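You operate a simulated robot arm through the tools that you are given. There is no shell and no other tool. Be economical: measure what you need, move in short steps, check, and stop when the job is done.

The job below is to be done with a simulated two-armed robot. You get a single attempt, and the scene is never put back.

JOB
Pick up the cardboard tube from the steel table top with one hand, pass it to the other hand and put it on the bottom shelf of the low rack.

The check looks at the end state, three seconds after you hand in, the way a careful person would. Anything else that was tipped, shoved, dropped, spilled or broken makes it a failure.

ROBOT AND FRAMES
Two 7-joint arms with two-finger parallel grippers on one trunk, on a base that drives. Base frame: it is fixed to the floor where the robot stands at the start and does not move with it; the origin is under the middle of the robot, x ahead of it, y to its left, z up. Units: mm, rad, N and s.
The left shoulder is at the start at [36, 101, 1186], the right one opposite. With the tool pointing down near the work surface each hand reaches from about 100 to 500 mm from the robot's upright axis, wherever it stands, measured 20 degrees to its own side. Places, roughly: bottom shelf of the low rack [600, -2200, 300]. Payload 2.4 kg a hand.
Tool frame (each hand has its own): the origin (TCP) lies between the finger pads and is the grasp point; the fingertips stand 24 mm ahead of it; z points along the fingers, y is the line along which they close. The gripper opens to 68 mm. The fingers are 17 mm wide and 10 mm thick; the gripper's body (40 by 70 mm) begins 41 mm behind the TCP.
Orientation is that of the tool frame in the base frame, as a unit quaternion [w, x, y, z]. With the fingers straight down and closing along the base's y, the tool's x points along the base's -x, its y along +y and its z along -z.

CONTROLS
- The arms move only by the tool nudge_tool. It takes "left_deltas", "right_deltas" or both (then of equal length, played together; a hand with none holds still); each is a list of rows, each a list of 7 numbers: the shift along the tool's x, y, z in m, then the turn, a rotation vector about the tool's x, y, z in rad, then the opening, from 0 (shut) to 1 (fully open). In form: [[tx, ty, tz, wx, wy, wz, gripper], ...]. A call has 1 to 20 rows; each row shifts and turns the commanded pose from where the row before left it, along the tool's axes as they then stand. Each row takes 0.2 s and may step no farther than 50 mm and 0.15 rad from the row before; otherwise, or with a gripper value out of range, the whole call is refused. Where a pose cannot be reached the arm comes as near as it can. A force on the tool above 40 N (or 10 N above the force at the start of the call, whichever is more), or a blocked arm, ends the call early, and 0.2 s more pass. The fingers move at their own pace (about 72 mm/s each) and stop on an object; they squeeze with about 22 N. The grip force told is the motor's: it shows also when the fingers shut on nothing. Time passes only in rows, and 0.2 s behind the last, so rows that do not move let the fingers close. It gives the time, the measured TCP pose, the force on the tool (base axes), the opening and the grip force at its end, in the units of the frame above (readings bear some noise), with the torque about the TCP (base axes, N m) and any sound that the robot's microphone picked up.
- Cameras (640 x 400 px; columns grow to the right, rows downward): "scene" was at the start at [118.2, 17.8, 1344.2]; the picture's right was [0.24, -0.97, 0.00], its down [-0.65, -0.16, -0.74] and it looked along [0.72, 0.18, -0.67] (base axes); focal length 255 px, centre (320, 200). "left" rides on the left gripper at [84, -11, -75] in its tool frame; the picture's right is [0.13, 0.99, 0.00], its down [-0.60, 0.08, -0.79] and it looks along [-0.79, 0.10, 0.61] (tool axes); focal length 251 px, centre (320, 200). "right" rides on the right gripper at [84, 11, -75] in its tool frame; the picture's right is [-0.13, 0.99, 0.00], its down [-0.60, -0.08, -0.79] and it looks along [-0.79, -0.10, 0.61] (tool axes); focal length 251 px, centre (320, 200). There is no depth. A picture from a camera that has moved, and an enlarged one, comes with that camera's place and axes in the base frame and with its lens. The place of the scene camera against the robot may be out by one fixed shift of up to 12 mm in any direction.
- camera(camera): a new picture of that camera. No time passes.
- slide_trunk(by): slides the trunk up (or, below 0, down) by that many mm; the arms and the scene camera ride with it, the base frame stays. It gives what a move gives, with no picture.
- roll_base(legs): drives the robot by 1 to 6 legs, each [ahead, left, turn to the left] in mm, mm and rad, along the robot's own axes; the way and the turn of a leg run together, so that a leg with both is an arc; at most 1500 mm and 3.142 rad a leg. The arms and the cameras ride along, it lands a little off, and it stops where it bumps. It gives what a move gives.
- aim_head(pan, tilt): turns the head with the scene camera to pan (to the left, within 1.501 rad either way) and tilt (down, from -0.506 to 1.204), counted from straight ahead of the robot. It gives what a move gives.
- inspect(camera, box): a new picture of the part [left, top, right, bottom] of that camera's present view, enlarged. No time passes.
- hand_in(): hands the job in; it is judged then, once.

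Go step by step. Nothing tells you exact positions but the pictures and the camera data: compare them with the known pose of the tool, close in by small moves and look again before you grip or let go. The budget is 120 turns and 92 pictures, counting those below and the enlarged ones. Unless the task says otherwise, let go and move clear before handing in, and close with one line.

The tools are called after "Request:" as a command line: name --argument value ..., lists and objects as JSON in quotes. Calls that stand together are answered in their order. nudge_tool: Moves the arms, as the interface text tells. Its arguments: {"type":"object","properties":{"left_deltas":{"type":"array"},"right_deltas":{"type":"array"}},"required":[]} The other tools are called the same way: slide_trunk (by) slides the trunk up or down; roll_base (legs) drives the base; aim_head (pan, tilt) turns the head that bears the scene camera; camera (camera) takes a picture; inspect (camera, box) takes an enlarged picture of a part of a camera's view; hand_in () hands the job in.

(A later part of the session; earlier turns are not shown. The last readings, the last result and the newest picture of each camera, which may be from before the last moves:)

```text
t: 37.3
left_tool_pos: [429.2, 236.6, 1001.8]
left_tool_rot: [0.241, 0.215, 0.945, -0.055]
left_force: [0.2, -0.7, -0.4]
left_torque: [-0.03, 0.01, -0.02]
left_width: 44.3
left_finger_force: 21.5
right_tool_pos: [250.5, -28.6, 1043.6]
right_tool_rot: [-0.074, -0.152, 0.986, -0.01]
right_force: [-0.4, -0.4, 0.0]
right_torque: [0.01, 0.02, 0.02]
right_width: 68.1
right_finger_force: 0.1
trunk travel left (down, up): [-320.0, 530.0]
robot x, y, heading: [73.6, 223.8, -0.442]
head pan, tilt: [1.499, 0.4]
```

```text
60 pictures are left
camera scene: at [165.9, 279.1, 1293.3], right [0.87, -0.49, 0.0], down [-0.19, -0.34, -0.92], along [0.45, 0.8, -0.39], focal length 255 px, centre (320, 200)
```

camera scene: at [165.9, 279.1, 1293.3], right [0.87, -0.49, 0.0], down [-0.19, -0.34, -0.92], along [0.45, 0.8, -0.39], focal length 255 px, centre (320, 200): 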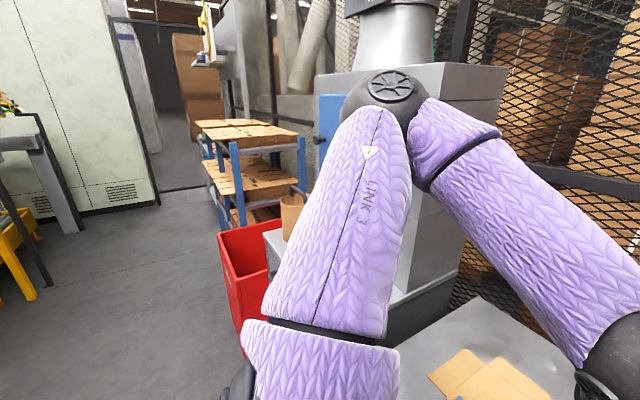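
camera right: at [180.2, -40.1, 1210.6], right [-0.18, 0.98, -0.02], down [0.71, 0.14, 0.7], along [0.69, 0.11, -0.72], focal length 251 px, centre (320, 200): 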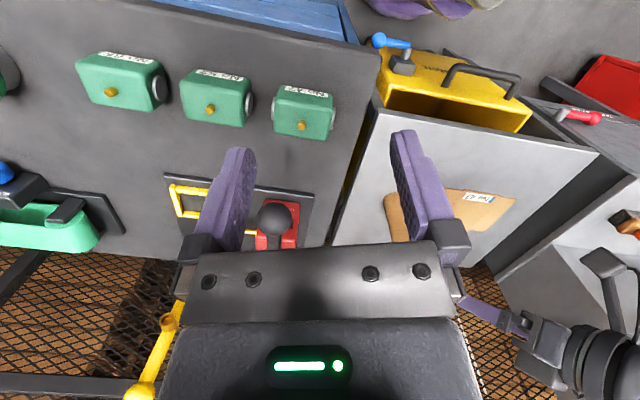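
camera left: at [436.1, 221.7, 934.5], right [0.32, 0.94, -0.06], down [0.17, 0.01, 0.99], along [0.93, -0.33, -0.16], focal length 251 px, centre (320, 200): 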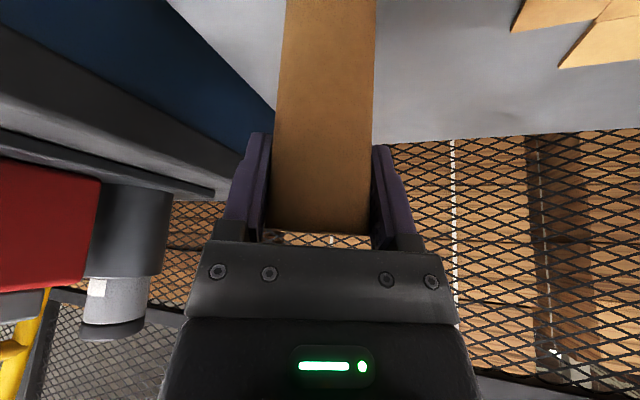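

Behind the robot is open for about 1 m: the roller conveyor is near x -1190 and a wooden table sits beyond x -850, y -1400. I'll back off 430 mm in base -x and do the handover in that open space.

Request:
roll_base --legs '[[-388, -185, 0], [0, 0, -1.12]]'

Request:
aim_head --pan 0.0 --tilt 0.5

Request:
camera --camera "scene"

```text
t: 42.8
left_tool_pos: [-190.6, -95.7, 1002.2]
left_tool_rot: [0.174, 0.688, 0.683, -0.174]
left_force: [-0.7, 0.3, -0.3]
left_torque: [-0.01, 0.01, 0.05]
left_width: 44.3
left_finger_force: 22.5
right_tool_pos: [-505.3, -44.3, 1044.2]
right_tool_rot: [-0.068, 0.401, 0.913, 0.031]
right_force: [0.3, -0.3, -0.7]
right_torque: [-0.02, 0.0, 0.02]
right_width: 67.9
right_finger_force: 0.0
trunk travel left (down, up): [-320.0, 530.0]
robot x, y, heading: [-351.9, 220.3, -1.576]
head pan, tilt: [1.499, 0.4]
```

```text
t: 44.4
left_tool_pos: [-189.8, -94.1, 1001.9]
left_tool_rot: [0.174, 0.687, 0.683, -0.174]
left_force: [0.6, -0.5, 0.2]
left_torque: [0.01, 0.0, -0.01]
left_width: 44.2
left_finger_force: 21.9
right_tool_pos: [-506.0, -44.2, 1045.0]
right_tool_rot: [-0.068, 0.401, 0.913, 0.031]
right_force: [-0.1, 0.9, -0.4]
right_torque: [0.02, 0.01, -0.06]
right_width: 68.0
right_finger_force: 0.1
trunk travel left (down, up): [-320.0, 530.0]
robot x, y, heading: [-356.0, 219.9, -1.578]
head pan, tilt: [0.0, 0.499]
```

```text
59 pictures are left
camera scene: at [-350.9, 81.3, 1284.1], right [-1.0, 0.01, 0.0], down [0.0, 0.48, -0.88], along [-0.01, -0.88, -0.48], focal length 255 px, centre (320, 200)
```

scene: 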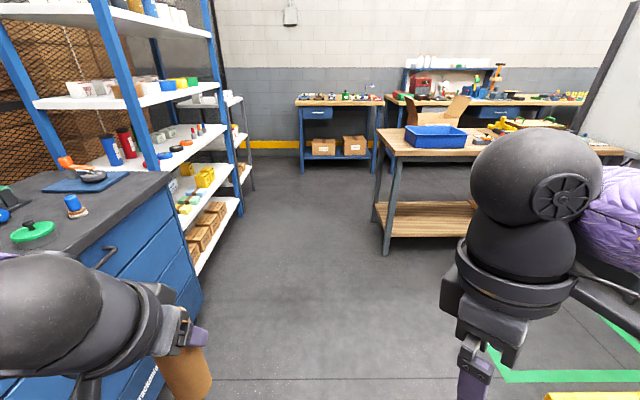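

The low rack is visible beyond the tall one, on the left of the aisle. For the handover I'll turn the right hand to point left horizontally, camera side up, and bring the tube to the robot's centre line.

Request:
nudge_tool --right_deltas '[[0, 0, 0, 0, 0, -0.137, 1], [0, 0, 0, 0, 0, -0.137, 1], [0, 0, 0, 0, 0, -0.137, 1], [0, 0, 0, 0, 0, -0.137, 1], [0, 0, 0, 0, 0, -0.137, 1], [0, 0, 0, 0, 0, -0.137, 1], [0, 0, 0, 0, -0.143, 0, 1], [0, 0, 0, 0, -0.143, 0, 1], [0, 0, 0, 0, -0.143, 0, 1], [0, 0, 0, 0, -0.143, 0, 1], [0, 0, 0, 0, -0.143, 0, 1], [0, 0, 0, 0, -0.143, 0, 1], [0, 0, 0, 0, -0.143, 0, 1], [0, 0, 0, 0, -0.143, 0, 1], [0, 0, 0, 0, -0.143, 0, 1], [0, 0, 0, 0, -0.143, 0, 1], [0, 0, 0, 0, -0.143, 0, 1], [0, 0, 0, 0, -0.143, 0, 1]]'

Request:
camera --camera "scene"

```text
t: 48.2
left_tool_pos: [-189.4, -95.2, 1001.9]
left_tool_rot: [0.174, 0.688, 0.683, -0.175]
left_force: [0.1, -0.6, -0.2]
left_torque: [0.01, 0.02, 0.04]
left_width: 44.1
left_finger_force: 21.7
right_tool_pos: [-461.5, 12.8, 1108.6]
right_tool_rot: [0.722, 0.044, 0.689, 0.033]
right_force: [0.2, 1.0, -0.4]
right_torque: [-0.01, 0.03, 0.01]
right_width: 67.9
right_finger_force: 0.1
right hand out of reach, approached as far as the arm can: row 4, 5, 6, 7, 8, 9, 10, 11, 12, 13, 14, 15, 16, 17, 18
trunk travel left (down, up): [-320.0, 530.0]
robot x, y, heading: [-356.1, 219.8, -1.576]
head pan, tilt: [0.0, 0.499]
```

```text
58 pictures are left
camera scene: at [-350.9, 81.3, 1284.1], right [-1.0, 0.01, 0.0], down [0.0, 0.48, -0.88], along [-0.01, -0.88, -0.48], focal length 255 px, centre (320, 200)
```

scene: 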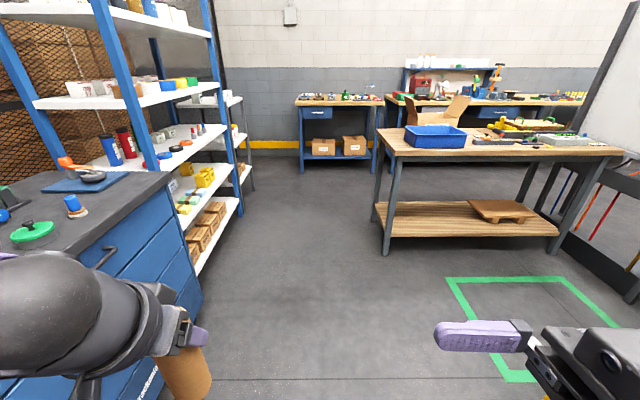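

The right hand points left, but its camera side is down, which would be awkward over a shelf. I'll roll it half a turn about its own axis while moving it ahead of the robot.

Request:
nudge_tool --right_deltas '[[0, 0, 0, 0, 0, 0.15, 1], [0, 0, 0, 0, 0, 0.15, 1], [0, 0, 0, 0, 0, 0.15, 1], [0, 0, 0, 0, 0, 0.15, 1], [0, 0, 0, 0, 0, 0.15, 1], [0, 0, 0, 0, 0, 0.15, 1], [0, 0, 0, 0, 0, 0.15, 1], [0, 0, 0, 0, 0, 0.15, 1], [0, 0, 0, 0, 0, 0.15, 1], [0, 0, 0, 0, 0, 0.15, 1], [0, 0, 0, 0, 0, 0.15, 1], [0, 0, 0, 0, 0, 0.15, 1], [0, 0, 0, 0, 0, 0.15, 1], [0, 0, 0, 0, 0, 0.15, 1], [0, 0, 0, 0, 0, 0.15, 1], [0, 0, 0, 0, 0, 0.15, 1], [0, 0, 0, 0, 0, 0.15, 1], [0, 0, 0, 0, 0, 0.15, 1], [0, 0, 0, 0, 0, 0.15, 1], [0, 0, 0, 0, 0, 0.15, 1]]'

Request:
camera --camera "right"

```text
t: 48.8
left_tool_pos: [-190.7, -95.0, 1002.2]
left_tool_rot: [0.173, 0.688, 0.683, -0.174]
left_force: [0.2, -0.1, -0.5]
left_torque: [-0.01, 0.02, 0.03]
left_width: 43.9
left_finger_force: 21.8
right_tool_pos: [-461.9, 12.2, 1108.3]
right_tool_rot: [0.711, 0.132, 0.679, 0.126]
right_force: [0.3, -3.2, 4.1]
right_torque: [0.01, 0.39, 0.26]
right_width: 68.0
right_finger_force: 0.0
trunk travel left (down, up): [-320.0, 530.0]
robot x, y, heading: [-354.0, 220.8, -1.579]
head pan, tilt: [0.0, 0.499]
stopped in row 3 (right hand): the force on the tool passed its limit at 77 N (the readings are from after the stop); the commanded pose is now the measured one
```

```text
57 pictures are left
camera right: at [-531.6, 53.5, 1030.2], right [-0.01, 0.88, 0.48], down [-0.82, -0.28, 0.5], along [0.57, -0.39, 0.72], focal length 251 px, centre (320, 200)
```

right: 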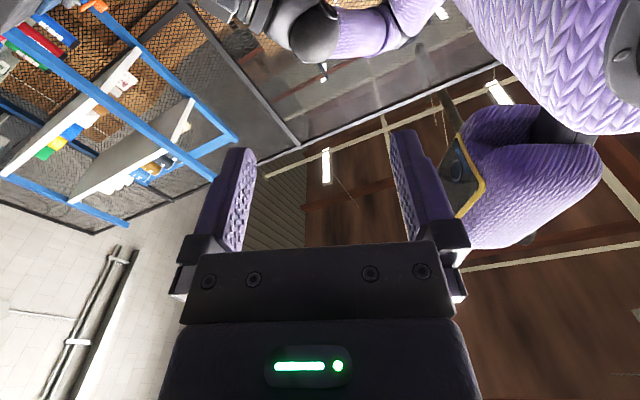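

The rolling hand touched something, most likely the robot's own body since it was tucked close in. I'll move the right hand out ahead first, then roll.

Request:
nudge_tool --right_deltas '[[0.0015, -0.0286, -0.0081, 0, 0, 0, 1], [0.0015, -0.0286, -0.0081, 0, 0, 0, 1], [0.0015, -0.0286, -0.0081, 0, 0, 0, 1], [0.0015, -0.0286, -0.0081, 0, 0, 0, 1], [0.0015, -0.0286, -0.0081, 0, 0, 0, 1], [0, 0, 0, 0, 0, 0, 1]]'

Request:
camera --camera "scene"

```text
t: 50.2
left_tool_pos: [-190.0, -95.0, 1001.9]
left_tool_rot: [0.174, 0.688, 0.682, -0.176]
left_force: [-0.1, 0.3, 0.2]
left_torque: [-0.03, -0.02, 0.0]
left_width: 44.3
left_finger_force: 21.6
right_tool_pos: [-489.7, -56.5, 1113.8]
right_tool_rot: [0.711, 0.134, 0.679, 0.128]
right_force: [0.1, -0.3, 0.5]
right_torque: [0.01, -0.01, 0.0]
right_width: 67.8
right_finger_force: 0.0
right hand out of reach, approached as far as the arm can: row 2, 3, 4, 5
trunk travel left (down, up): [-320.0, 530.0]
robot x, y, heading: [-353.3, 220.1, -1.577]
head pan, tilt: [0.0, 0.499]
```

```text
56 pictures are left
camera scene: at [-350.9, 81.3, 1284.1], right [-1.0, 0.01, 0.0], down [0.0, 0.48, -0.88], along [-0.01, -0.88, -0.48], focal length 255 px, centre (320, 200)
```

scene: 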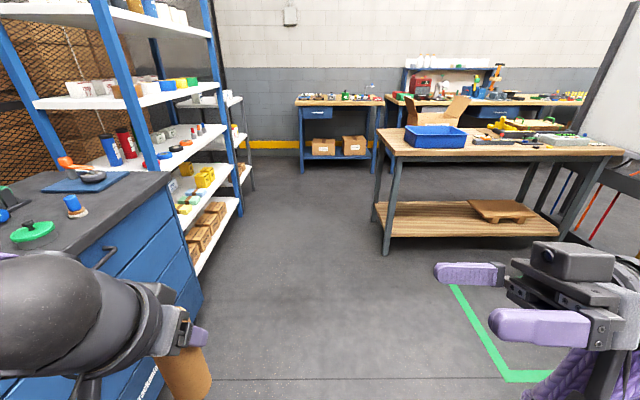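

Pointing fully sideways is out of reach for this arm, so I'll use a more natural inward and forward orientation instead: right hand yawed about 0.7 and tilted 0.95 rad, left hand yawed inward about 0.5.

Request:
nudge_tool --right_deltas '[[0, 0, 0, 0, 0, -0.122, 1], [0, 0, 0, 0, 0, -0.122, 1], [0, 0, 0, 0, 0, -0.123, 1], [0, 0, 0, 0, 0.132, 0, 1], [0, 0, 0, 0, 0.132, 0, 1], [0, 0, 0, 0, 0.132, 0, 1], [0, 0, 0, 0, 0.132, 0, 1], [0, 0, 0, 0, 0.132, 0, 1], [0, 0, 0, 0.118, 0, 0.0844, 1], [0, 0, 0, 0.118, 0, 0.0844, 1], [0, 0, 0, 0.118, 0, 0.0844, 1], [0, 0, 0, 0.118, 0, 0.0844, 1], [0, 0, 0, 0.118, 0, 0.0844, 1], [0, 0, 0, 0.118, 0, 0.0844, 1], [0, 0, 0, 0, 0, 0, 1]]' --left_deltas '[[0, 0, 0, 0, 0, 0, 0], [0, 0, 0, 0.06, 0, 0.11, 0], [0, 0, 0, 0.06, 0, 0.11, 0], [0, 0, 0, 0.06, 0, 0.11, 0], [0, 0, 0, 0.06, 0, 0.11, 0], [0, 0, 0, 0, 0, 0, 0], [0, 0, 0, 0, 0, 0, 0], [0, 0, 0, 0, 0, 0, 0], [0, 0, 0, 0, 0, 0, 0], [0, 0, 0, 0, 0, 0, 0], [0, 0, 0, 0, 0, 0, 0], [0, 0, 0, 0, 0, 0, 0], [0, 0, 0, 0, 0, 0, 0], [0, 0, 0, 0, 0, 0, 0], [0, 0, 0, 0, 0, 0, 0]]'

Request:
camera --camera "scene"

```text
t: 53.4
left_tool_pos: [-188.6, -94.9, 1001.8]
left_tool_rot: [0.124, 0.836, 0.491, -0.213]
left_force: [0.8, 1.0, 0.3]
left_torque: [-0.02, -0.02, 0.01]
left_width: 44.3
left_finger_force: 21.4
right_tool_pos: [-490.7, -21.0, 1169.0]
right_tool_rot: [0.415, 0.383, 0.802, -0.194]
right_force: [0.4, -0.6, -0.8]
right_torque: [0.01, -0.04, -0.03]
right_width: 68.0
right_finger_force: 0.1
right hand out of reach, approached as far as the arm can: row 1, 2, 3, 13, 14
trunk travel left (down, up): [-320.0, 530.0]
robot x, y, heading: [-354.7, 221.5, -1.582]
head pan, tilt: [0.0, 0.499]
```

```text
55 pictures are left
camera scene: at [-350.9, 81.3, 1284.1], right [-1.0, 0.01, 0.0], down [0.0, 0.48, -0.88], along [-0.01, -0.88, -0.48], focal length 255 px, centre (320, 200)
```

scene: 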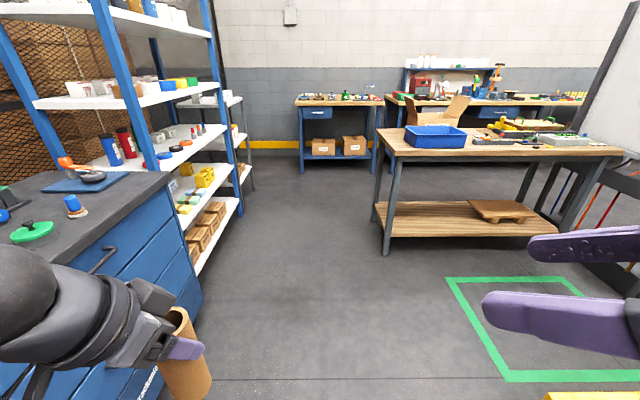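

Orientations are as planned. I'll bring both hands to the handover point ahead: tube at about 450 ahead and 40 left of the robot axis, with the right hand stopping 140 mm short.

Request:
nudge_tool --right_deltas '[[0.006, 0, 0.029, 0, 0, 0, 1], [0.006, 0, 0.029, 0, 0, 0, 1], [0.006, 0, 0.029, 0, 0, 0, 1], [0.006, 0, 0.029, 0, 0, 0, 1], [0.006, 0, 0.029, 0, 0, 0, 1], [0.006, 0, 0.029, 0, 0, 0, 1], [0.006, 0, 0.029, 0, 0, 0, 1], [0.006, 0, 0.029, 0, 0, 0, 1], [0, 0, 0, 0, 0, 0, 1]]' --left_deltas '[[-0.0184, -0.0056, 0.0129, 0, 0, 0, 0], [-0.0184, -0.0056, 0.0129, 0, 0, 0, 0], [-0.0184, -0.0056, 0.0129, 0, 0, 0, 0], [-0.0184, -0.0056, 0.0129, 0, 0, 0, 0], [-0.0184, -0.0056, 0.0129, 0, 0, 0, 0], [-0.0184, -0.0056, 0.0129, 0, 0, 0, 0], [-0.0184, -0.0056, 0.0129, 0, 0, 0, 0], [-0.0184, -0.0056, 0.0129, 0, 0, 0, 0], [0, 0, 0, 0, 0, 0, 0]]'

Request:
camera --camera "scene"

Request:
camera --camera "right"

```text
t: 55.4
left_tool_pos: [-307.5, -224.0, 983.4]
left_tool_rot: [0.124, 0.835, 0.491, -0.212]
left_force: [0.6, -0.6, -0.5]
left_torque: [0.04, 0.03, 0.02]
left_width: 44.0
left_finger_force: 22.3
left hand out of reach, approached as far as the arm can: row 8
right_tool_pos: [-395.4, -162.5, 1013.4]
right_tool_rot: [0.415, 0.382, 0.803, -0.194]
right_force: [0.0, -0.1, -0.3]
right_torque: [0.02, 0.01, -0.01]
right_width: 68.1
right_finger_force: 0.0
right hand out of reach, approached as far as the arm can: row 1, 2, 3
trunk travel left (down, up): [-320.0, 530.0]
robot x, y, heading: [-353.3, 216.7, -1.576]
head pan, tilt: [0.0, 0.499]
```

```text
54 pictures are left
camera scene: at [-350.9, 81.0, 1284.1], right [-1.0, 0.01, 0.0], down [0.0, 0.48, -0.88], along [-0.01, -0.88, -0.48], focal length 255 px, centre (320, 200)
```

scene: 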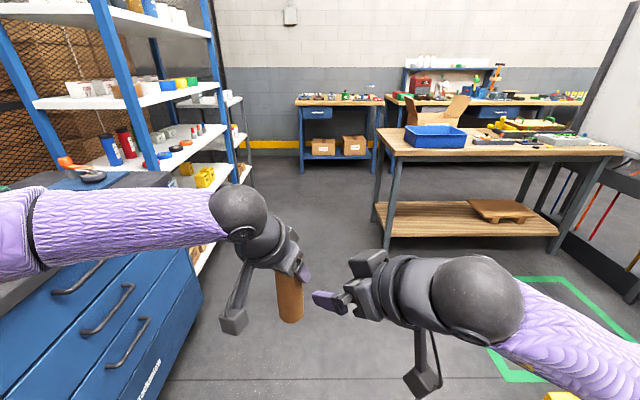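

```text
53 pictures are left
camera right: at [-454.4, -69.8, 987.2], right [0.82, 0.57, 0.11], down [-0.25, 0.18, 0.95], along [0.52, -0.8, 0.29], focal length 251 px, centre (320, 200)
```

right: 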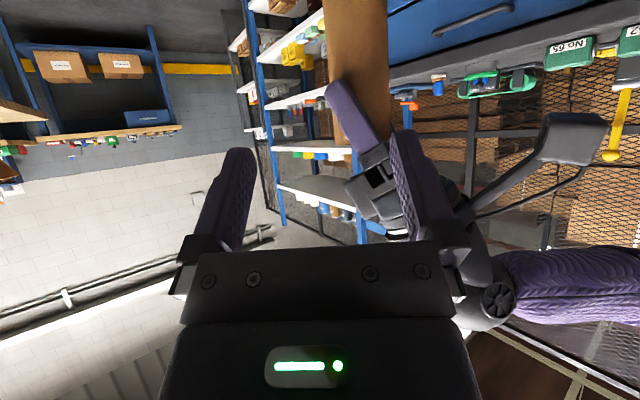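

The tube is at base [-307, -224], bottom near z 869. I'll line the right hand up with the tube's lower half, advance 60 mm, and look.

Request:
nudge_tool --right_deltas '[[0.0093, 0.0143, 0, 0, 0, 0, 1], [0.0094, 0.0143, 0, 0, 0, 0, 1], [0, 0, 0.02, 0, 0, 0, 1], [0, 0, 0.02, 0, 0, 0, 1], [0, 0, 0.02, 0, 0, 0, 1], [0, 0, 0, 0, 0, 0, 1]]'

Request:
camera --camera "right"

Request:
inspect --camera "scene" --box '[200, 230, 440, 380]'

```text
t: 56.8
left_tool_pos: [-305.1, -224.4, 982.4]
left_tool_rot: [0.123, 0.836, 0.49, -0.213]
left_force: [-0.9, 0.1, 0.1]
left_torque: [0.0, 0.04, 0.02]
left_width: 44.2
left_finger_force: 22.0
right_tool_pos: [-347.7, -172.4, 963.3]
right_tool_rot: [0.415, 0.382, 0.803, -0.194]
right_force: [-0.2, -0.1, 0.1]
right_torque: [0.04, -0.04, 0.03]
right_width: 67.9
right_finger_force: 0.0
trunk travel left (down, up): [-320.0, 530.0]
robot x, y, heading: [-356.8, 220.6, -1.578]
head pan, tilt: [0.0, 0.499]
```

```text
52 pictures are left
camera right: at [-407.4, -80.3, 937.9], right [0.82, 0.57, 0.11], down [-0.25, 0.18, 0.95], along [0.52, -0.8, 0.29], focal length 251 px, centre (320, 200)
```

right: 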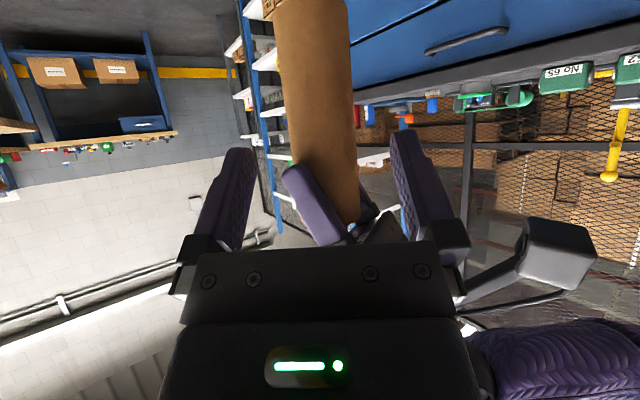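

```text
2.67 times, centred on (320, 305) of scene
camera zoom: at [-350.9, 81.1, 1284.1], right [-1.0, 0.01, 0.0], down [0.0, 0.48, -0.88], along [-0.01, -0.88, -0.48], focal length 679 px, centre (320, -80)
```

zoom: 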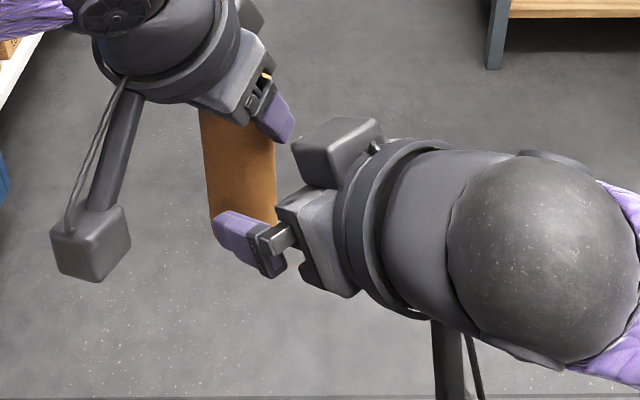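

The box on top of the right gripper would hit the tube at this tilt, so the right hand has to come in nearly horizontally. I'll back it off and tilt it to about 1.45 rad.

Request:
nudge_tool --right_deltas '[[0, 0, -0.03, 0, 0, 0, 1], [0, 0, -0.03, 0, 0, 0, 1], [0, 0, -0.03, 0, 0, 0, 1], [0, 0, 0, 0, -0.125, 0, 1], [0, 0, 0, 0, -0.125, 0, 1], [0, 0, 0, 0, -0.125, 0, 1], [0, 0, 0, 0, -0.125, 0, 1], [0, 0, 0, 0, 0, 0, 1]]'

Request:
inspect --camera "scene" --box '[200, 230, 440, 380]'

```text
t: 58.6
left_tool_pos: [-306.9, -223.8, 981.8]
left_tool_rot: [0.124, 0.836, 0.491, -0.213]
left_force: [0.9, 0.0, -0.6]
left_torque: [0.03, 0.02, 0.03]
left_width: 44.1
left_finger_force: 21.7
right_tool_pos: [-390.9, -132.3, 1015.0]
right_tool_rot: [0.601, 0.322, 0.675, -0.283]
right_force: [-1.0, 0.5, -0.5]
right_torque: [0.01, -0.03, -0.03]
right_width: 68.2
right_finger_force: 0.1
right hand out of reach, approached as far as the arm can: row 4, 5
trunk travel left (down, up): [-320.0, 530.0]
robot x, y, heading: [-361.0, 220.5, -1.579]
head pan, tilt: [0.0, 0.499]
```

```text
2.67 times, centred on (320, 305) of scene
camera zoom: at [-350.9, 81.3, 1284.1], right [-1.0, 0.01, 0.0], down [0.0, 0.48, -0.88], along [-0.01, -0.88, -0.48], focal length 679 px, centre (320, -80)
```

zoom: 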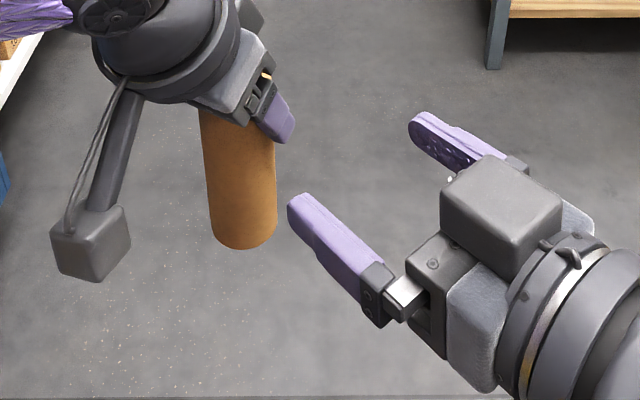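

This view shows a clear side approach. I'll lower the right hand to the tube's lower half, advance part way, and check.

Request:
nudge_tool --right_deltas '[[0.0279, 0.0023, 0, 0, 0, 0, 1], [0.0279, 0.0023, 0, 0, 0, 0, 1], [0.0279, 0.0023, 0, 0, 0, 0, 1], [0, 0, 0.02, 0, 0, 0, 1], [0, 0, 0.02, 0, 0, 0, 1], [0, 0, 0.02, 0, 0, 0, 1], [0, 0, 0, 0, 0, 0, 1]]'

Request:
inspect --camera "scene" --box '[200, 230, 440, 380]'

Request:
camera --camera "right"

Request:
camera --camera "left"

```text
t: 60.2
left_tool_pos: [-306.3, -224.1, 983.2]
left_tool_rot: [0.124, 0.835, 0.492, -0.212]
left_force: [-0.9, 0.3, 0.1]
left_torque: [0.0, 0.02, -0.04]
left_width: 44.0
left_finger_force: 21.9
right_tool_pos: [-355.8, -165.8, 922.9]
right_tool_rot: [0.601, 0.322, 0.675, -0.283]
right_force: [0.2, 0.4, -0.4]
right_torque: [-0.01, -0.02, 0.0]
right_width: 67.7
right_finger_force: 0.1
trunk travel left (down, up): [-320.0, 530.0]
robot x, y, heading: [-358.8, 217.5, -1.577]
head pan, tilt: [0.0, 0.499]
```

```text
2.67 times, centred on (320, 305) of scene
camera zoom: at [-350.9, 81.2, 1284.1], right [-1.0, 0.01, 0.0], down [0.0, 0.48, -0.88], along [-0.01, -0.88, -0.48], focal length 679 px, centre (320, -80)
```

zoom: 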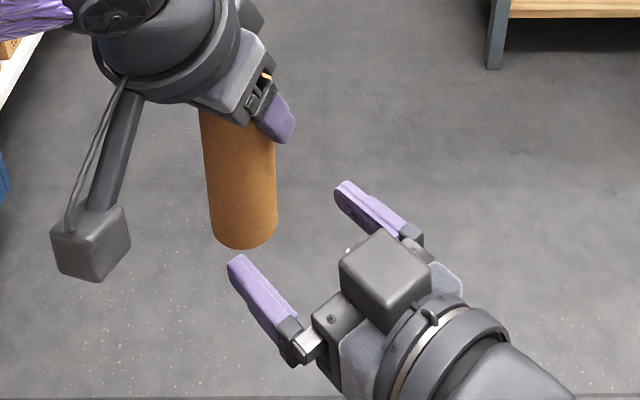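

```text
48 pictures are left
camera right: at [-398.2, -94.9, 847.9], right [0.78, 0.61, 0.13], down [-0.52, 0.5, 0.69], along [0.36, -0.61, 0.71], focal length 251 px, centre (320, 200)
```

right: 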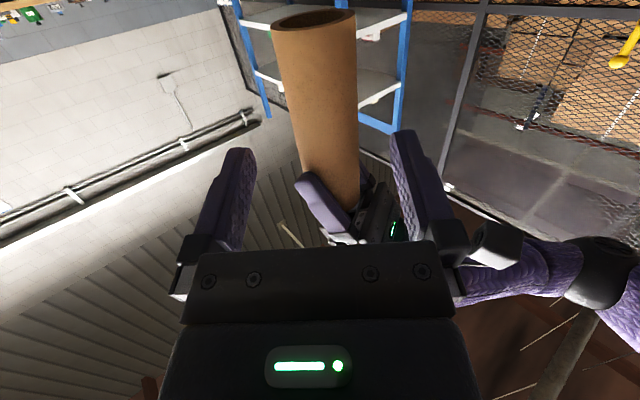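

```text
47 pictures are left
camera left: at [-262.3, -123.0, 1009.3], right [0.92, -0.38, -0.06], down [0.0, -0.17, 0.99], along [-0.39, -0.91, -0.16], focal length 251 px, centre (320, 200)
```

left: 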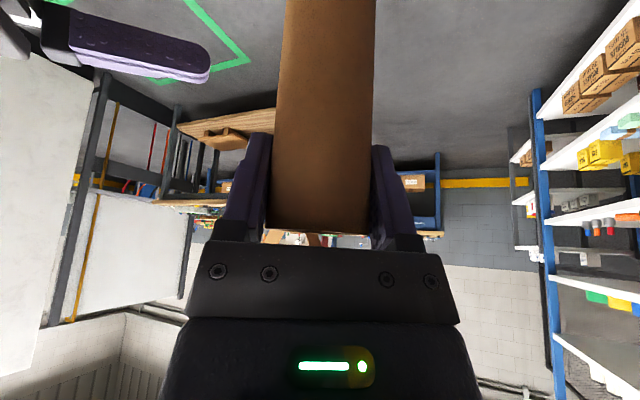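

The tube lines up between the right fingers within about 2 mm. Advancing the remaining 76 mm in small steps.

Request:
nudge_tool --right_deltas '[[-0.001, 0.001, 0.015, 0, 0, 0, 1], [-0.001, 0.001, 0.015, 0, 0, 0, 1], [0, 0.001, 0.015, 0, 0, 0, 1], [0, 0, 0.015, 0, 0, 0, 1], [0, 0, 0.015, 0, 0, 0, 1], [0, 0, 0, 0, 0, 0, 1]]'

Request:
inspect --camera "scene" --box '[200, 230, 440, 380]'

Request:
camera --camera "right"

```text
t: 61.6
left_tool_pos: [-307.0, -223.4, 982.6]
left_tool_rot: [0.124, 0.835, 0.491, -0.213]
left_force: [0.4, -0.5, 0.2]
left_torque: [0.0, 0.01, -0.02]
left_width: 44.4
left_finger_force: 22.2
right_tool_pos: [-305.3, -223.9, 916.4]
right_tool_rot: [0.601, 0.322, 0.676, -0.281]
right_force: [0.0, -0.5, 0.0]
right_torque: [-0.01, -0.01, -0.01]
right_width: 68.2
right_finger_force: 0.0
trunk travel left (down, up): [-320.0, 530.0]
robot x, y, heading: [-356.3, 218.8, -1.578]
head pan, tilt: [0.0, 0.499]
```

```text
2.67 times, centred on (320, 305) of scene
camera zoom: at [-350.9, 81.2, 1284.1], right [-1.0, 0.01, 0.0], down [0.0, 0.48, -0.88], along [-0.01, -0.88, -0.48], focal length 679 px, centre (320, -80)
```

zoom: 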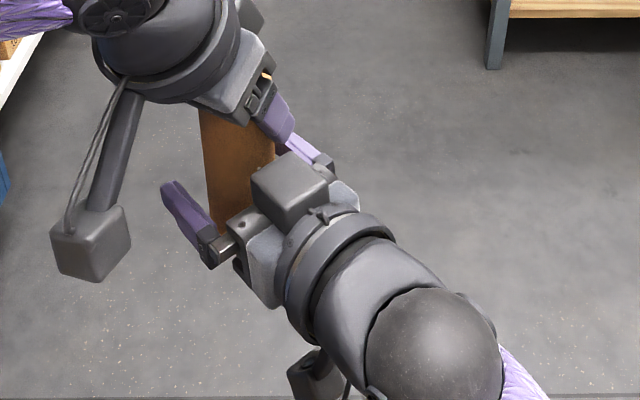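

```text
45 pictures are left
camera right: at [-349.5, -152.3, 841.5], right [0.77, 0.62, 0.14], down [-0.52, 0.5, 0.69], along [0.36, -0.61, 0.71], focal length 251 px, centre (320, 200)
```

right: 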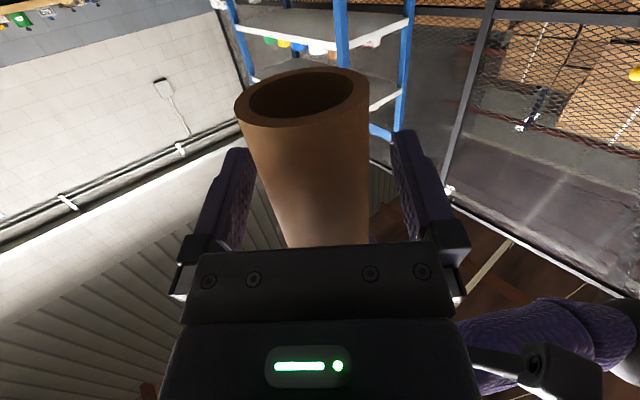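

The tube sits between the right fingers with no contact force. Closing the right hand.

Request:
nudge_tool --right_deltas '[[0, 0, 0, 0, 0, 0, 0.5], [0, 0, 0, 0, 0, 0, 0.4], [0, 0, 0, 0, 0, 0, 0.2], [0, 0, 0, 0, 0, 0, 0], [0, 0, 0, 0, 0, 0, 0]]'

Request:
camera --camera "right"

```text
t: 62.8
left_tool_pos: [-307.4, -223.8, 982.3]
left_tool_rot: [0.123, 0.836, 0.491, -0.213]
left_force: [5.4, 10.9, 1.6]
left_torque: [0.48, -0.33, 0.02]
left_width: 44.2
left_finger_force: 22.2
right_tool_pos: [-307.1, -224.5, 916.8]
right_tool_rot: [0.602, 0.321, 0.676, -0.28]
right_force: [-5.5, -9.7, -2.5]
right_torque: [0.2, 0.0, -0.01]
right_width: 43.6
right_finger_force: 21.5
trunk travel left (down, up): [-320.0, 530.0]
robot x, y, heading: [-354.6, 217.8, -1.576]
head pan, tilt: [0.0, 0.499]
```

```text
44 pictures are left
camera right: at [-350.0, -152.2, 841.3], right [0.77, 0.62, 0.14], down [-0.52, 0.5, 0.69], along [0.36, -0.61, 0.71], focal length 251 px, centre (320, 200)
```

right: 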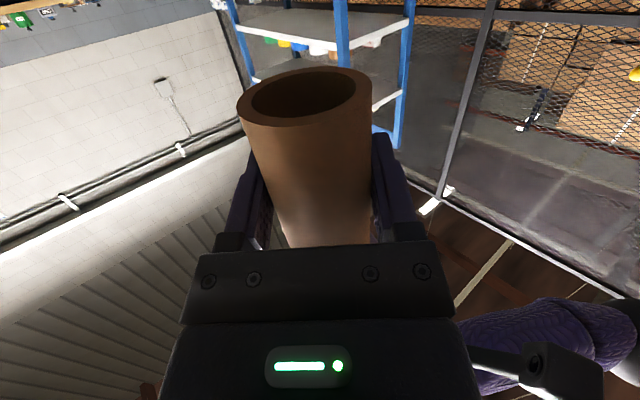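

Both hands hold the tube. I'll open the left just enough to clear it and withdraw along its own axis.

Request:
nudge_tool --left_deltas '[[0, 0, 0, 0, 0, 0, 0.78], [0, 0, 0, 0, 0, 0, 0.78], [0, 0, -0.01, 0, 0, 0, 0.78], [0, 0, -0.02, 0, 0, 0, 0.78], [0, 0, -0.02, 0, 0, 0, 0.78], [0, 0, -0.03, 0, 0, 0, 0.78], [0, 0, -0.03, 0, 0, 0, 0.78]]'

Request:
camera --camera "scene"

```text
t: 64.4
left_tool_pos: [-282.3, -176.5, 1079.2]
left_tool_rot: [0.124, 0.836, 0.49, -0.213]
left_force: [0.5, 0.6, 1.0]
left_torque: [-0.02, -0.03, -0.01]
left_width: 52.7
left_finger_force: 0.1
right_tool_pos: [-305.9, -224.0, 915.9]
right_tool_rot: [0.601, 0.321, 0.676, -0.28]
right_force: [0.0, 0.2, -0.5]
right_torque: [-0.03, -0.01, 0.0]
right_width: 43.8
right_finger_force: 21.6
trunk travel left (down, up): [-320.0, 530.0]
robot x, y, heading: [-354.1, 217.9, -1.576]
head pan, tilt: [0.0, 0.499]
```

```text
43 pictures are left
camera scene: at [-350.9, 81.4, 1284.1], right [-1.0, 0.01, 0.0], down [0.0, 0.48, -0.88], along [-0.01, -0.88, -0.48], focal length 255 px, centre (320, 200)
```

scene: 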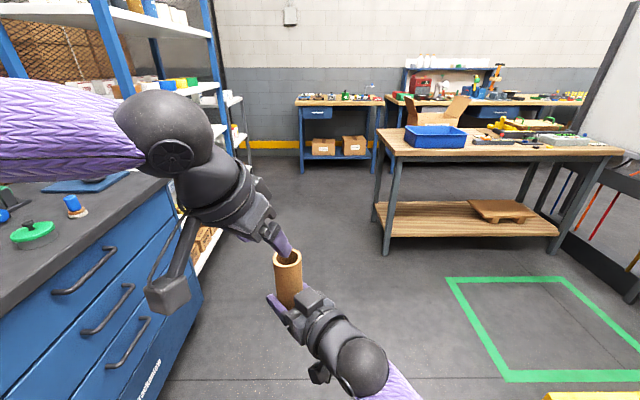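

Handover is done: the right hand holds the tube and the left is clear. I'll tuck the left hand back, drive 1400 mm down the aisle, and look at the low rack.

Request:
nudge_tool --left_deltas '[[0.0235, -0.003, -0.013, 0, 0, 0, 0.78], [0.0235, -0.003, -0.013, 0, 0, 0, 0.78], [0.0235, -0.003, -0.013, 0, 0, 0, 0.78], [0.0235, -0.003, -0.013, 0, 0, 0, 0.78], [0.0235, -0.003, -0.013, 0, 0, 0, 0.78], [0.0235, -0.003, -0.013, 0, 0, 0, 0.78]]'

Request:
roll_base --legs '[[1300, 0, 0]]'

Request:
aim_head --pan 0.8 --tilt 0.6

Request:
camera --camera "scene"

```text
t: 65.8
left_tool_pos: [-217.6, -36.4, 1089.5]
left_tool_rot: [0.124, 0.836, 0.491, -0.213]
left_force: [-0.5, 0.4, -0.1]
left_torque: [-0.02, 0.0, -0.02]
left_width: 53.0
left_finger_force: 0.1
left hand out of reach, approached as far as the arm can: row 6
right_tool_pos: [-305.9, -224.3, 916.0]
right_tool_rot: [0.601, 0.322, 0.676, -0.281]
right_force: [0.1, 0.0, 0.1]
right_torque: [0.03, 0.0, -0.01]
right_width: 43.8
right_finger_force: 21.5
trunk travel left (down, up): [-320.0, 530.0]
robot x, y, heading: [-356.5, 221.0, -1.577]
head pan, tilt: [0.0, 0.499]
```

```text
t: 72.3
left_tool_pos: [-214.8, -1339.2, 1090.1]
left_tool_rot: [0.125, 0.833, 0.496, -0.212]
left_force: [0.0, -0.1, 0.3]
left_torque: [-0.04, -0.02, 0.02]
left_width: 53.0
left_finger_force: 0.0
right_tool_pos: [-302.8, -1526.5, 916.5]
right_tool_rot: [0.603, 0.317, 0.678, -0.276]
right_force: [0.0, 0.4, 0.4]
right_torque: [0.0, 0.01, -0.01]
right_width: 43.5
right_finger_force: 22.1
trunk travel left (down, up): [-320.0, 530.0]
robot x, y, heading: [-354.8, -1084.2, -1.569]
head pan, tilt: [0.0, 0.499]
```

```text
t: 73.4
left_tool_pos: [-215.2, -1339.1, 1090.3]
left_tool_rot: [0.126, 0.833, 0.496, -0.212]
left_force: [-0.4, -0.1, 0.3]
left_torque: [0.01, 0.0, -0.01]
left_width: 53.1
left_finger_force: 0.0
right_tool_pos: [-301.7, -1526.7, 916.8]
right_tool_rot: [0.602, 0.318, 0.678, -0.277]
right_force: [0.3, -0.2, -0.4]
right_torque: [-0.02, 0.01, 0.05]
right_width: 43.7
right_finger_force: 22.5
trunk travel left (down, up): [-320.0, 530.0]
robot x, y, heading: [-351.9, -1084.4, -1.564]
head pan, tilt: [0.799, 0.6]
```

```text
42 pictures are left
camera scene: at [-287.2, -1191.8, 1275.1], right [-0.69, -0.72, 0.0], down [-0.41, 0.39, -0.82], along [0.59, -0.57, -0.57], focal length 255 px, centre (320, 200)
```

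scene: 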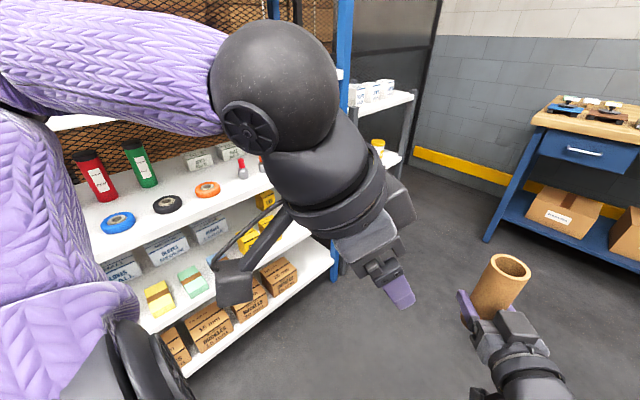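

The low rack starts just past the tall rack's last post. I'll drive 800 mm further and look left.

Request:
roll_base --legs '[[800, 0, 0]]'

Request:
aim_head --pan 1.0 --tilt 0.7

Request:
camera --camera "scene"

```text
t: 77.7
left_tool_pos: [-211.7, -2136.4, 1090.0]
left_tool_rot: [0.125, 0.833, 0.496, -0.212]
left_force: [-0.4, 0.0, -0.1]
left_torque: [0.01, -0.01, 0.01]
left_width: 53.2
left_finger_force: 0.1
right_tool_pos: [-297.5, -2324.6, 916.5]
right_tool_rot: [0.603, 0.316, 0.678, -0.276]
right_force: [-0.6, 0.8, 0.0]
right_torque: [0.05, 0.02, -0.01]
right_width: 43.9
right_finger_force: 21.9
trunk travel left (down, up): [-320.0, 530.0]
robot x, y, heading: [-350.4, -1884.4, -1.564]
head pan, tilt: [0.799, 0.6]
```

```text
t: 78.5
left_tool_pos: [-211.4, -2136.9, 1089.6]
left_tool_rot: [0.125, 0.833, 0.496, -0.212]
left_force: [-0.2, 0.0, -0.9]
left_torque: [0.01, 0.01, 0.01]
left_width: 52.9
left_finger_force: 0.0
right_tool_pos: [-297.9, -2324.9, 915.8]
right_tool_rot: [0.603, 0.317, 0.678, -0.277]
right_force: [-0.2, 0.9, -0.4]
right_torque: [-0.02, -0.02, 0.0]
right_width: 43.5
right_finger_force: 21.9
trunk travel left (down, up): [-320.0, 530.0]
robot x, y, heading: [-355.5, -1881.5, -1.565]
head pan, tilt: [1.0, 0.7]
```

```text
41 pictures are left
camera scene: at [-274.7, -1974.1, 1266.4], right [-0.54, -0.84, 0.0], down [-0.54, 0.35, -0.77], along [0.65, -0.41, -0.64], focal length 255 px, centre (320, 200)
```

scene: 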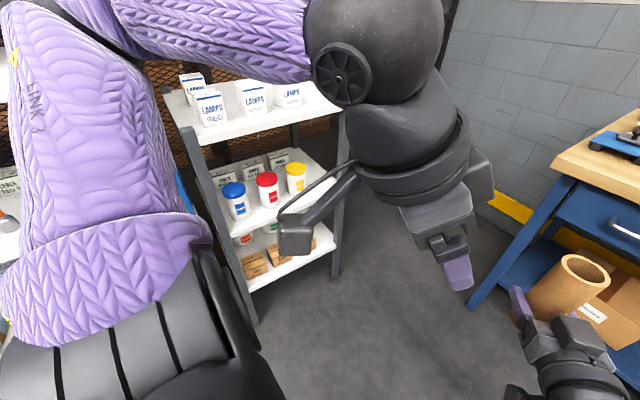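

The low rack's front is at x about 400, spanning y from -2013 to -2496, and the bottom shelf has free room. I'll turn to face it, move opposite, and inspect the bottom shelf.

Request:
roll_base --legs '[[0, 0, 1.565], [0, -300, 0]]'

Request:
aim_head --pan 0.0 --tilt 0.9

Request:
camera --camera "scene"

```text
t: 84.3
left_tool_pos: [-94.3, -2041.8, 1088.9]
left_tool_rot: [0.237, 0.239, 0.939, -0.062]
left_force: [-0.1, -0.2, 0.1]
left_torque: [-0.01, -0.01, 0.0]
left_width: 53.3
left_finger_force: 0.0
right_tool_pos: [91.0, -2130.3, 915.7]
right_tool_rot: [0.622, -0.253, 0.704, 0.229]
right_force: [0.1, -0.1, 0.0]
right_torque: [-0.03, -0.03, -0.01]
right_width: 43.9
right_finger_force: 22.0
trunk travel left (down, up): [-320.0, 530.0]
robot x, y, heading: [-353.5, -2181.1, 0.007]
head pan, tilt: [1.0, 0.7]
```

```text
t: 85.6
left_tool_pos: [-95.4, -2043.0, 1088.5]
left_tool_rot: [0.238, 0.24, 0.939, -0.061]
left_force: [-0.2, 0.2, 0.9]
left_torque: [0.05, -0.02, 0.02]
left_width: 53.3
left_finger_force: 0.2
right_tool_pos: [90.7, -2129.0, 916.0]
right_tool_rot: [0.623, -0.253, 0.704, 0.23]
right_force: [0.6, 0.4, -0.4]
right_torque: [0.01, -0.01, -0.01]
right_width: 43.9
right_finger_force: 22.2
trunk travel left (down, up): [-320.0, 530.0]
robot x, y, heading: [-352.5, -2182.1, 0.008]
head pan, tilt: [0.0, 0.901]
```

```text
40 pictures are left
camera scene: at [-226.0, -2184.3, 1250.3], right [0.0, -1.0, 0.0], down [-0.78, 0.0, -0.62], along [0.62, 0.0, -0.78], focal length 255 px, centre (320, 200)
```

scene: 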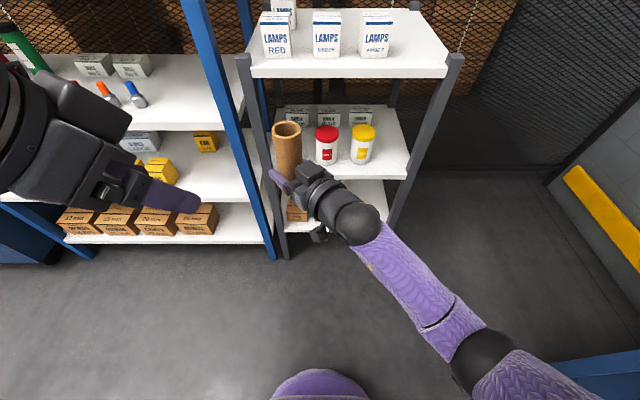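

The low rack is straight ahead with its front at x about 390, and I need to see inside the bottom shelf. I'll lower the trunk fully and look again.

Request:
slide_trunk --by -320

Request:
aim_head --pan -0.1 --tilt 0.6

Request:
camera --camera "scene"

```text
t: 88.8
left_tool_pos: [-41.0, -2042.3, 706.4]
left_tool_rot: [0.103, 0.228, 0.963, -0.095]
left_force: [-0.1, -0.5, 0.5]
left_torque: [0.0, -0.02, 0.0]
left_width: 52.9
left_finger_force: 0.0
right_tool_pos: [90.6, -2129.7, 496.6]
right_tool_rot: [0.524, -0.222, 0.779, 0.263]
right_force: [0.2, 0.5, 0.2]
right_torque: [0.01, -0.01, 0.01]
right_width: 43.7
right_finger_force: 22.4
trunk travel left (down, up): [0.0, 850.0]
robot x, y, heading: [-351.3, -2180.5, 0.002]
head pan, tilt: [0.0, 0.901]
```

```text
t: 89.5
left_tool_pos: [-40.7, -2042.8, 708.6]
left_tool_rot: [0.102, 0.229, 0.963, -0.096]
left_force: [0.4, 0.1, -0.2]
left_torque: [0.01, -0.01, 0.03]
left_width: 52.8
left_finger_force: 0.1
right_tool_pos: [91.2, -2129.9, 496.4]
right_tool_rot: [0.523, -0.223, 0.779, 0.264]
right_force: [-0.4, 0.5, -0.5]
right_torque: [-0.02, 0.03, 0.0]
right_width: 43.5
right_finger_force: 22.0
trunk travel left (down, up): [0.0, 850.0]
robot x, y, heading: [-353.4, -2183.6, 0.006]
head pan, tilt: [-0.099, 0.6]
```

```text
39 pictures are left
camera scene: at [-119.3, -2192.9, 945.6], right [-0.1, -1.0, 0.0], down [-0.56, 0.06, -0.82], along [0.82, -0.08, -0.57], focal length 255 px, centre (320, 200)
```

scene: 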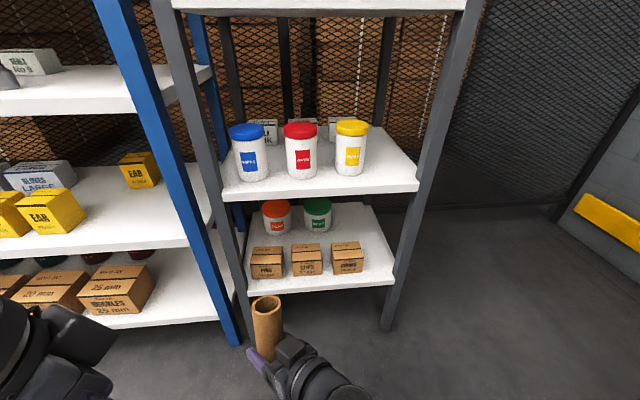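

The bottom shelf holds three small boxes near the front and two jars behind them, with free space to the right of the boxes. I'll zoom in.

Request:
inspect --camera "scene" --box '[230, 190, 420, 309]'

```text
3.36 times, centred on (325, 250) of scene
camera zoom: at [-119.3, -2192.9, 945.6], right [-0.1, -1.0, 0.0], down [-0.56, 0.06, -0.82], along [0.82, -0.08, -0.57], focal length 856 px, centre (303, 34)
```

zoom: 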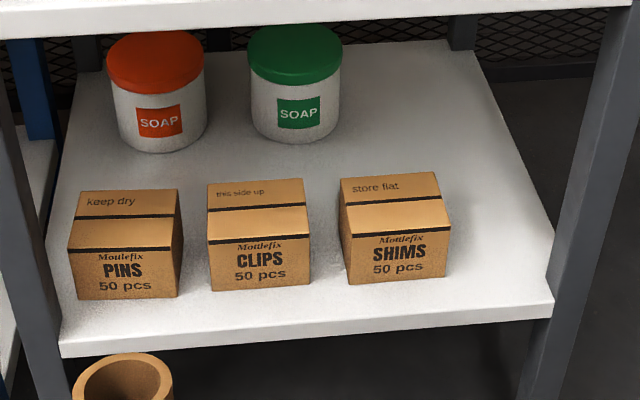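

There is a free strip to the right of the SHIMS box, at y about -2377 to -2465. First I'll make the tube upright again (lowering the trunk changed the tilt) and swing the right hand to point straight ahead.

Request:
nudge_tool --right_deltas '[[0, 0, 0, 0, -0.1, 0, 0], [0, 0, 0, 0, -0.1, 0, 0], [0, 0, 0, 0.1237, 0, 0.015, 0], [0, 0, 0, 0.1237, 0, 0.015, 0], [0, 0, 0, 0.1237, 0, 0.015, 0], [0, 0, 0, 0.1237, 0, 0.015, 0], [0, 0, 0, 0.1237, 0, 0.015, 0], [0, 0, 0, 0.1237, 0, 0.015, 0], [0, -0.03, 0, 0, 0, 0, 0], [0, -0.03, 0, 0, 0, 0, 0], [0, -0.03, 0, 0, 0, 0, 0], [0, -0.03, 0, 0, 0, 0, 0], [0, -0.03, 0, 0, 0, 0, 0], [0, 0, 0, 0, 0, 0, 0]]'

Request:
camera --camera "scene"

```text
t: 92.5
left_tool_pos: [-41.4, -2042.1, 707.6]
left_tool_rot: [0.104, 0.228, 0.963, -0.095]
left_force: [-0.7, -0.3, 0.5]
left_torque: [-0.01, -0.02, 0.0]
left_width: 53.0
left_finger_force: 0.1
right_tool_pos: [193.2, -2559.8, 437.4]
right_tool_rot: [0.615, 0.067, 0.785, 0.03]
right_force: [0.6, -0.8, 0.0]
right_torque: [0.02, -0.02, 0.0]
right_width: 43.6
right_finger_force: 21.8
right hand out of reach, approached as far as the arm can: row 1, 2, 3, 4, 5, 6, 7, 8
trunk travel left (down, up): [0.0, 850.0]
robot x, y, heading: [-351.0, -2183.1, 0.005]
head pan, tilt: [-0.099, 0.6]
```

```text
37 pictures are left
camera scene: at [-119.3, -2193.1, 945.7], right [-0.1, -1.0, 0.0], down [-0.56, 0.06, -0.82], along [0.82, -0.08, -0.57], focal length 255 px, centre (320, 200)
```

scene: 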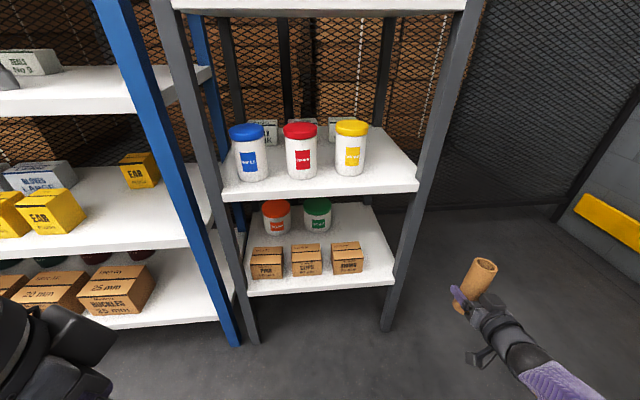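

The arm drifted outward, but it reaches this low, forward-right posture well. I'll correct the roll and tilt so the tube is vertical, and test that it can go down to placing height out here in the open.

Request:
nudge_tool --right_deltas '[[0, 0, 0, 0, 0, -0.134, 0], [0, 0, 0, 0, -0.124, 0, 0], [0, 0, 0, 0, 0, 0, 0], [0.025, 0, 0.003, 0, 0, 0, 0], [0.025, 0, 0.003, 0, 0, 0, 0], [0.025, 0, 0.003, 0, 0, 0, 0], [0, 0, 0, 0, 0, 0, 0]]'

Request:
inspect --camera "scene" --box '[400, 240, 560, 340]'

```text
t: 94.2
left_tool_pos: [-40.9, -2041.0, 707.6]
left_tool_rot: [0.103, 0.229, 0.963, -0.096]
left_force: [-0.3, 0.8, -0.8]
left_torque: [-0.01, 0.0, -0.03]
left_width: 53.1
left_finger_force: 0.1
right_tool_pos: [189.7, -2539.3, 429.7]
right_tool_rot: [0.663, 0.014, 0.748, -0.013]
right_force: [0.2, -0.7, -0.1]
right_torque: [0.03, 0.0, 0.02]
right_width: 43.8
right_finger_force: 22.5
right hand out of reach, approached as far as the arm can: row 2, 4, 5, 6
trunk travel left (down, up): [0.0, 850.0]
robot x, y, heading: [-351.6, -2181.2, 0.0]
head pan, tilt: [-0.099, 0.6]
```

```text
4.00 times, centred on (480, 290) of scene
camera zoom: at [-119.3, -2193.1, 945.7], right [-0.1, -1.0, 0.0], down [-0.56, 0.06, -0.82], along [0.82, -0.08, -0.57], focal length 1019 px, centre (-320, -160)
```

zoom: 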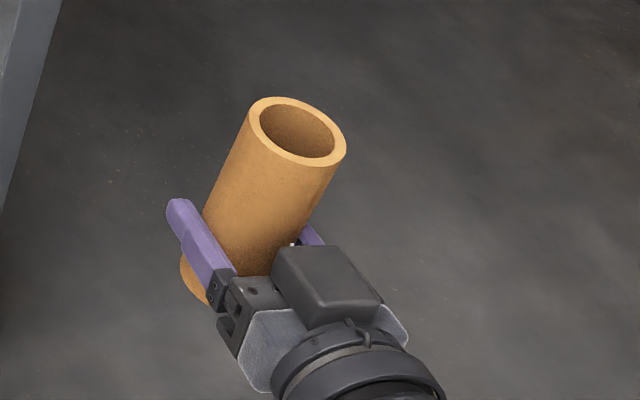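

The tube is upright now, but z 430 is the lowest the arm goes at this extension. I'll bring the hand in closer and try lowering again.

Request:
nudge_tool --right_deltas '[[0.003, 0.03, -0.026, 0, 0, 0, 0], [0.003, 0.03, -0.026, 0, 0, 0, 0], [0.0248, 0, 0.003, 0, 0, 0, 0], [0.0248, 0, 0.003, 0, 0, 0, 0], [0.0248, 0, 0.003, 0, 0, 0, 0], [0, 0, 0, 0, 0, 0, 0]]'

```text
t: 95.5
left_tool_pos: [-41.1, -2041.9, 707.4]
left_tool_rot: [0.103, 0.229, 0.963, -0.095]
left_force: [-0.4, 0.7, 1.1]
left_torque: [0.01, -0.04, 0.03]
left_width: 53.0
left_finger_force: 0.1
right_tool_pos: [136.2, -2473.6, 367.2]
right_tool_rot: [0.664, 0.014, 0.748, -0.013]
right_force: [0.5, 0.8, 0.8]
right_torque: [-0.03, -0.05, -0.03]
right_width: 43.8
right_finger_force: 22.1
right hand out of reach, approached as far as the arm can: row 5
trunk travel left (down, up): [0.0, 850.0]
robot x, y, heading: [-355.8, -2183.4, 0.002]
head pan, tilt: [-0.099, 0.6]
```

Closer in does go lower (z 367). One more step in and down should confirm reach below the shelf-placing height of about z 348.

Request:
nudge_tool --right_deltas '[[0.003, 0.02, -0.02, 0, 0, 0, 0], [0.003, 0.02, -0.02, 0, 0, 0, 0], [0.015, 0, 0.002, 0, 0, 0, 0], [0.015, 0, 0.002, 0, 0, 0, 0], [0, 0, 0, 0, 0, 0, 0]]'

Request:
inspect --camera "scene" --box '[230, 190, 560, 396]'

```text
t: 96.8
left_tool_pos: [-41.0, -2041.8, 708.4]
left_tool_rot: [0.103, 0.229, 0.963, -0.095]
left_force: [0.0, -0.7, -0.4]
left_torque: [0.02, 0.0, 0.05]
left_width: 53.0
left_finger_force: 0.1
right_tool_pos: [91.5, -2452.5, 342.1]
right_tool_rot: [0.664, 0.013, 0.747, -0.013]
right_force: [0.2, 0.1, -0.7]
right_torque: [0.0, 0.0, 0.05]
right_width: 43.9
right_finger_force: 22.1
right hand out of reach, approached as far as the arm can: row 2, 4
trunk travel left (down, up): [0.0, 850.0]
robot x, y, heading: [-353.5, -2182.3, 0.007]
head pan, tilt: [-0.099, 0.6]
```

```text
1.94 times, centred on (395, 293) of scene
camera zoom: at [-119.3, -2193.0, 945.7], right [-0.1, -1.0, 0.0], down [-0.56, 0.06, -0.82], along [0.82, -0.08, -0.57], focal length 494 px, centre (174, 20)
```

zoom: 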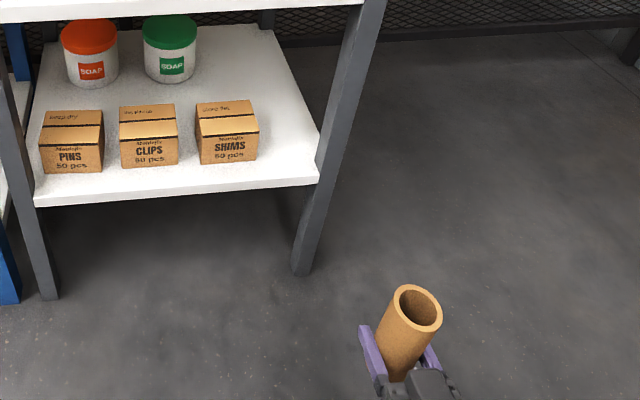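

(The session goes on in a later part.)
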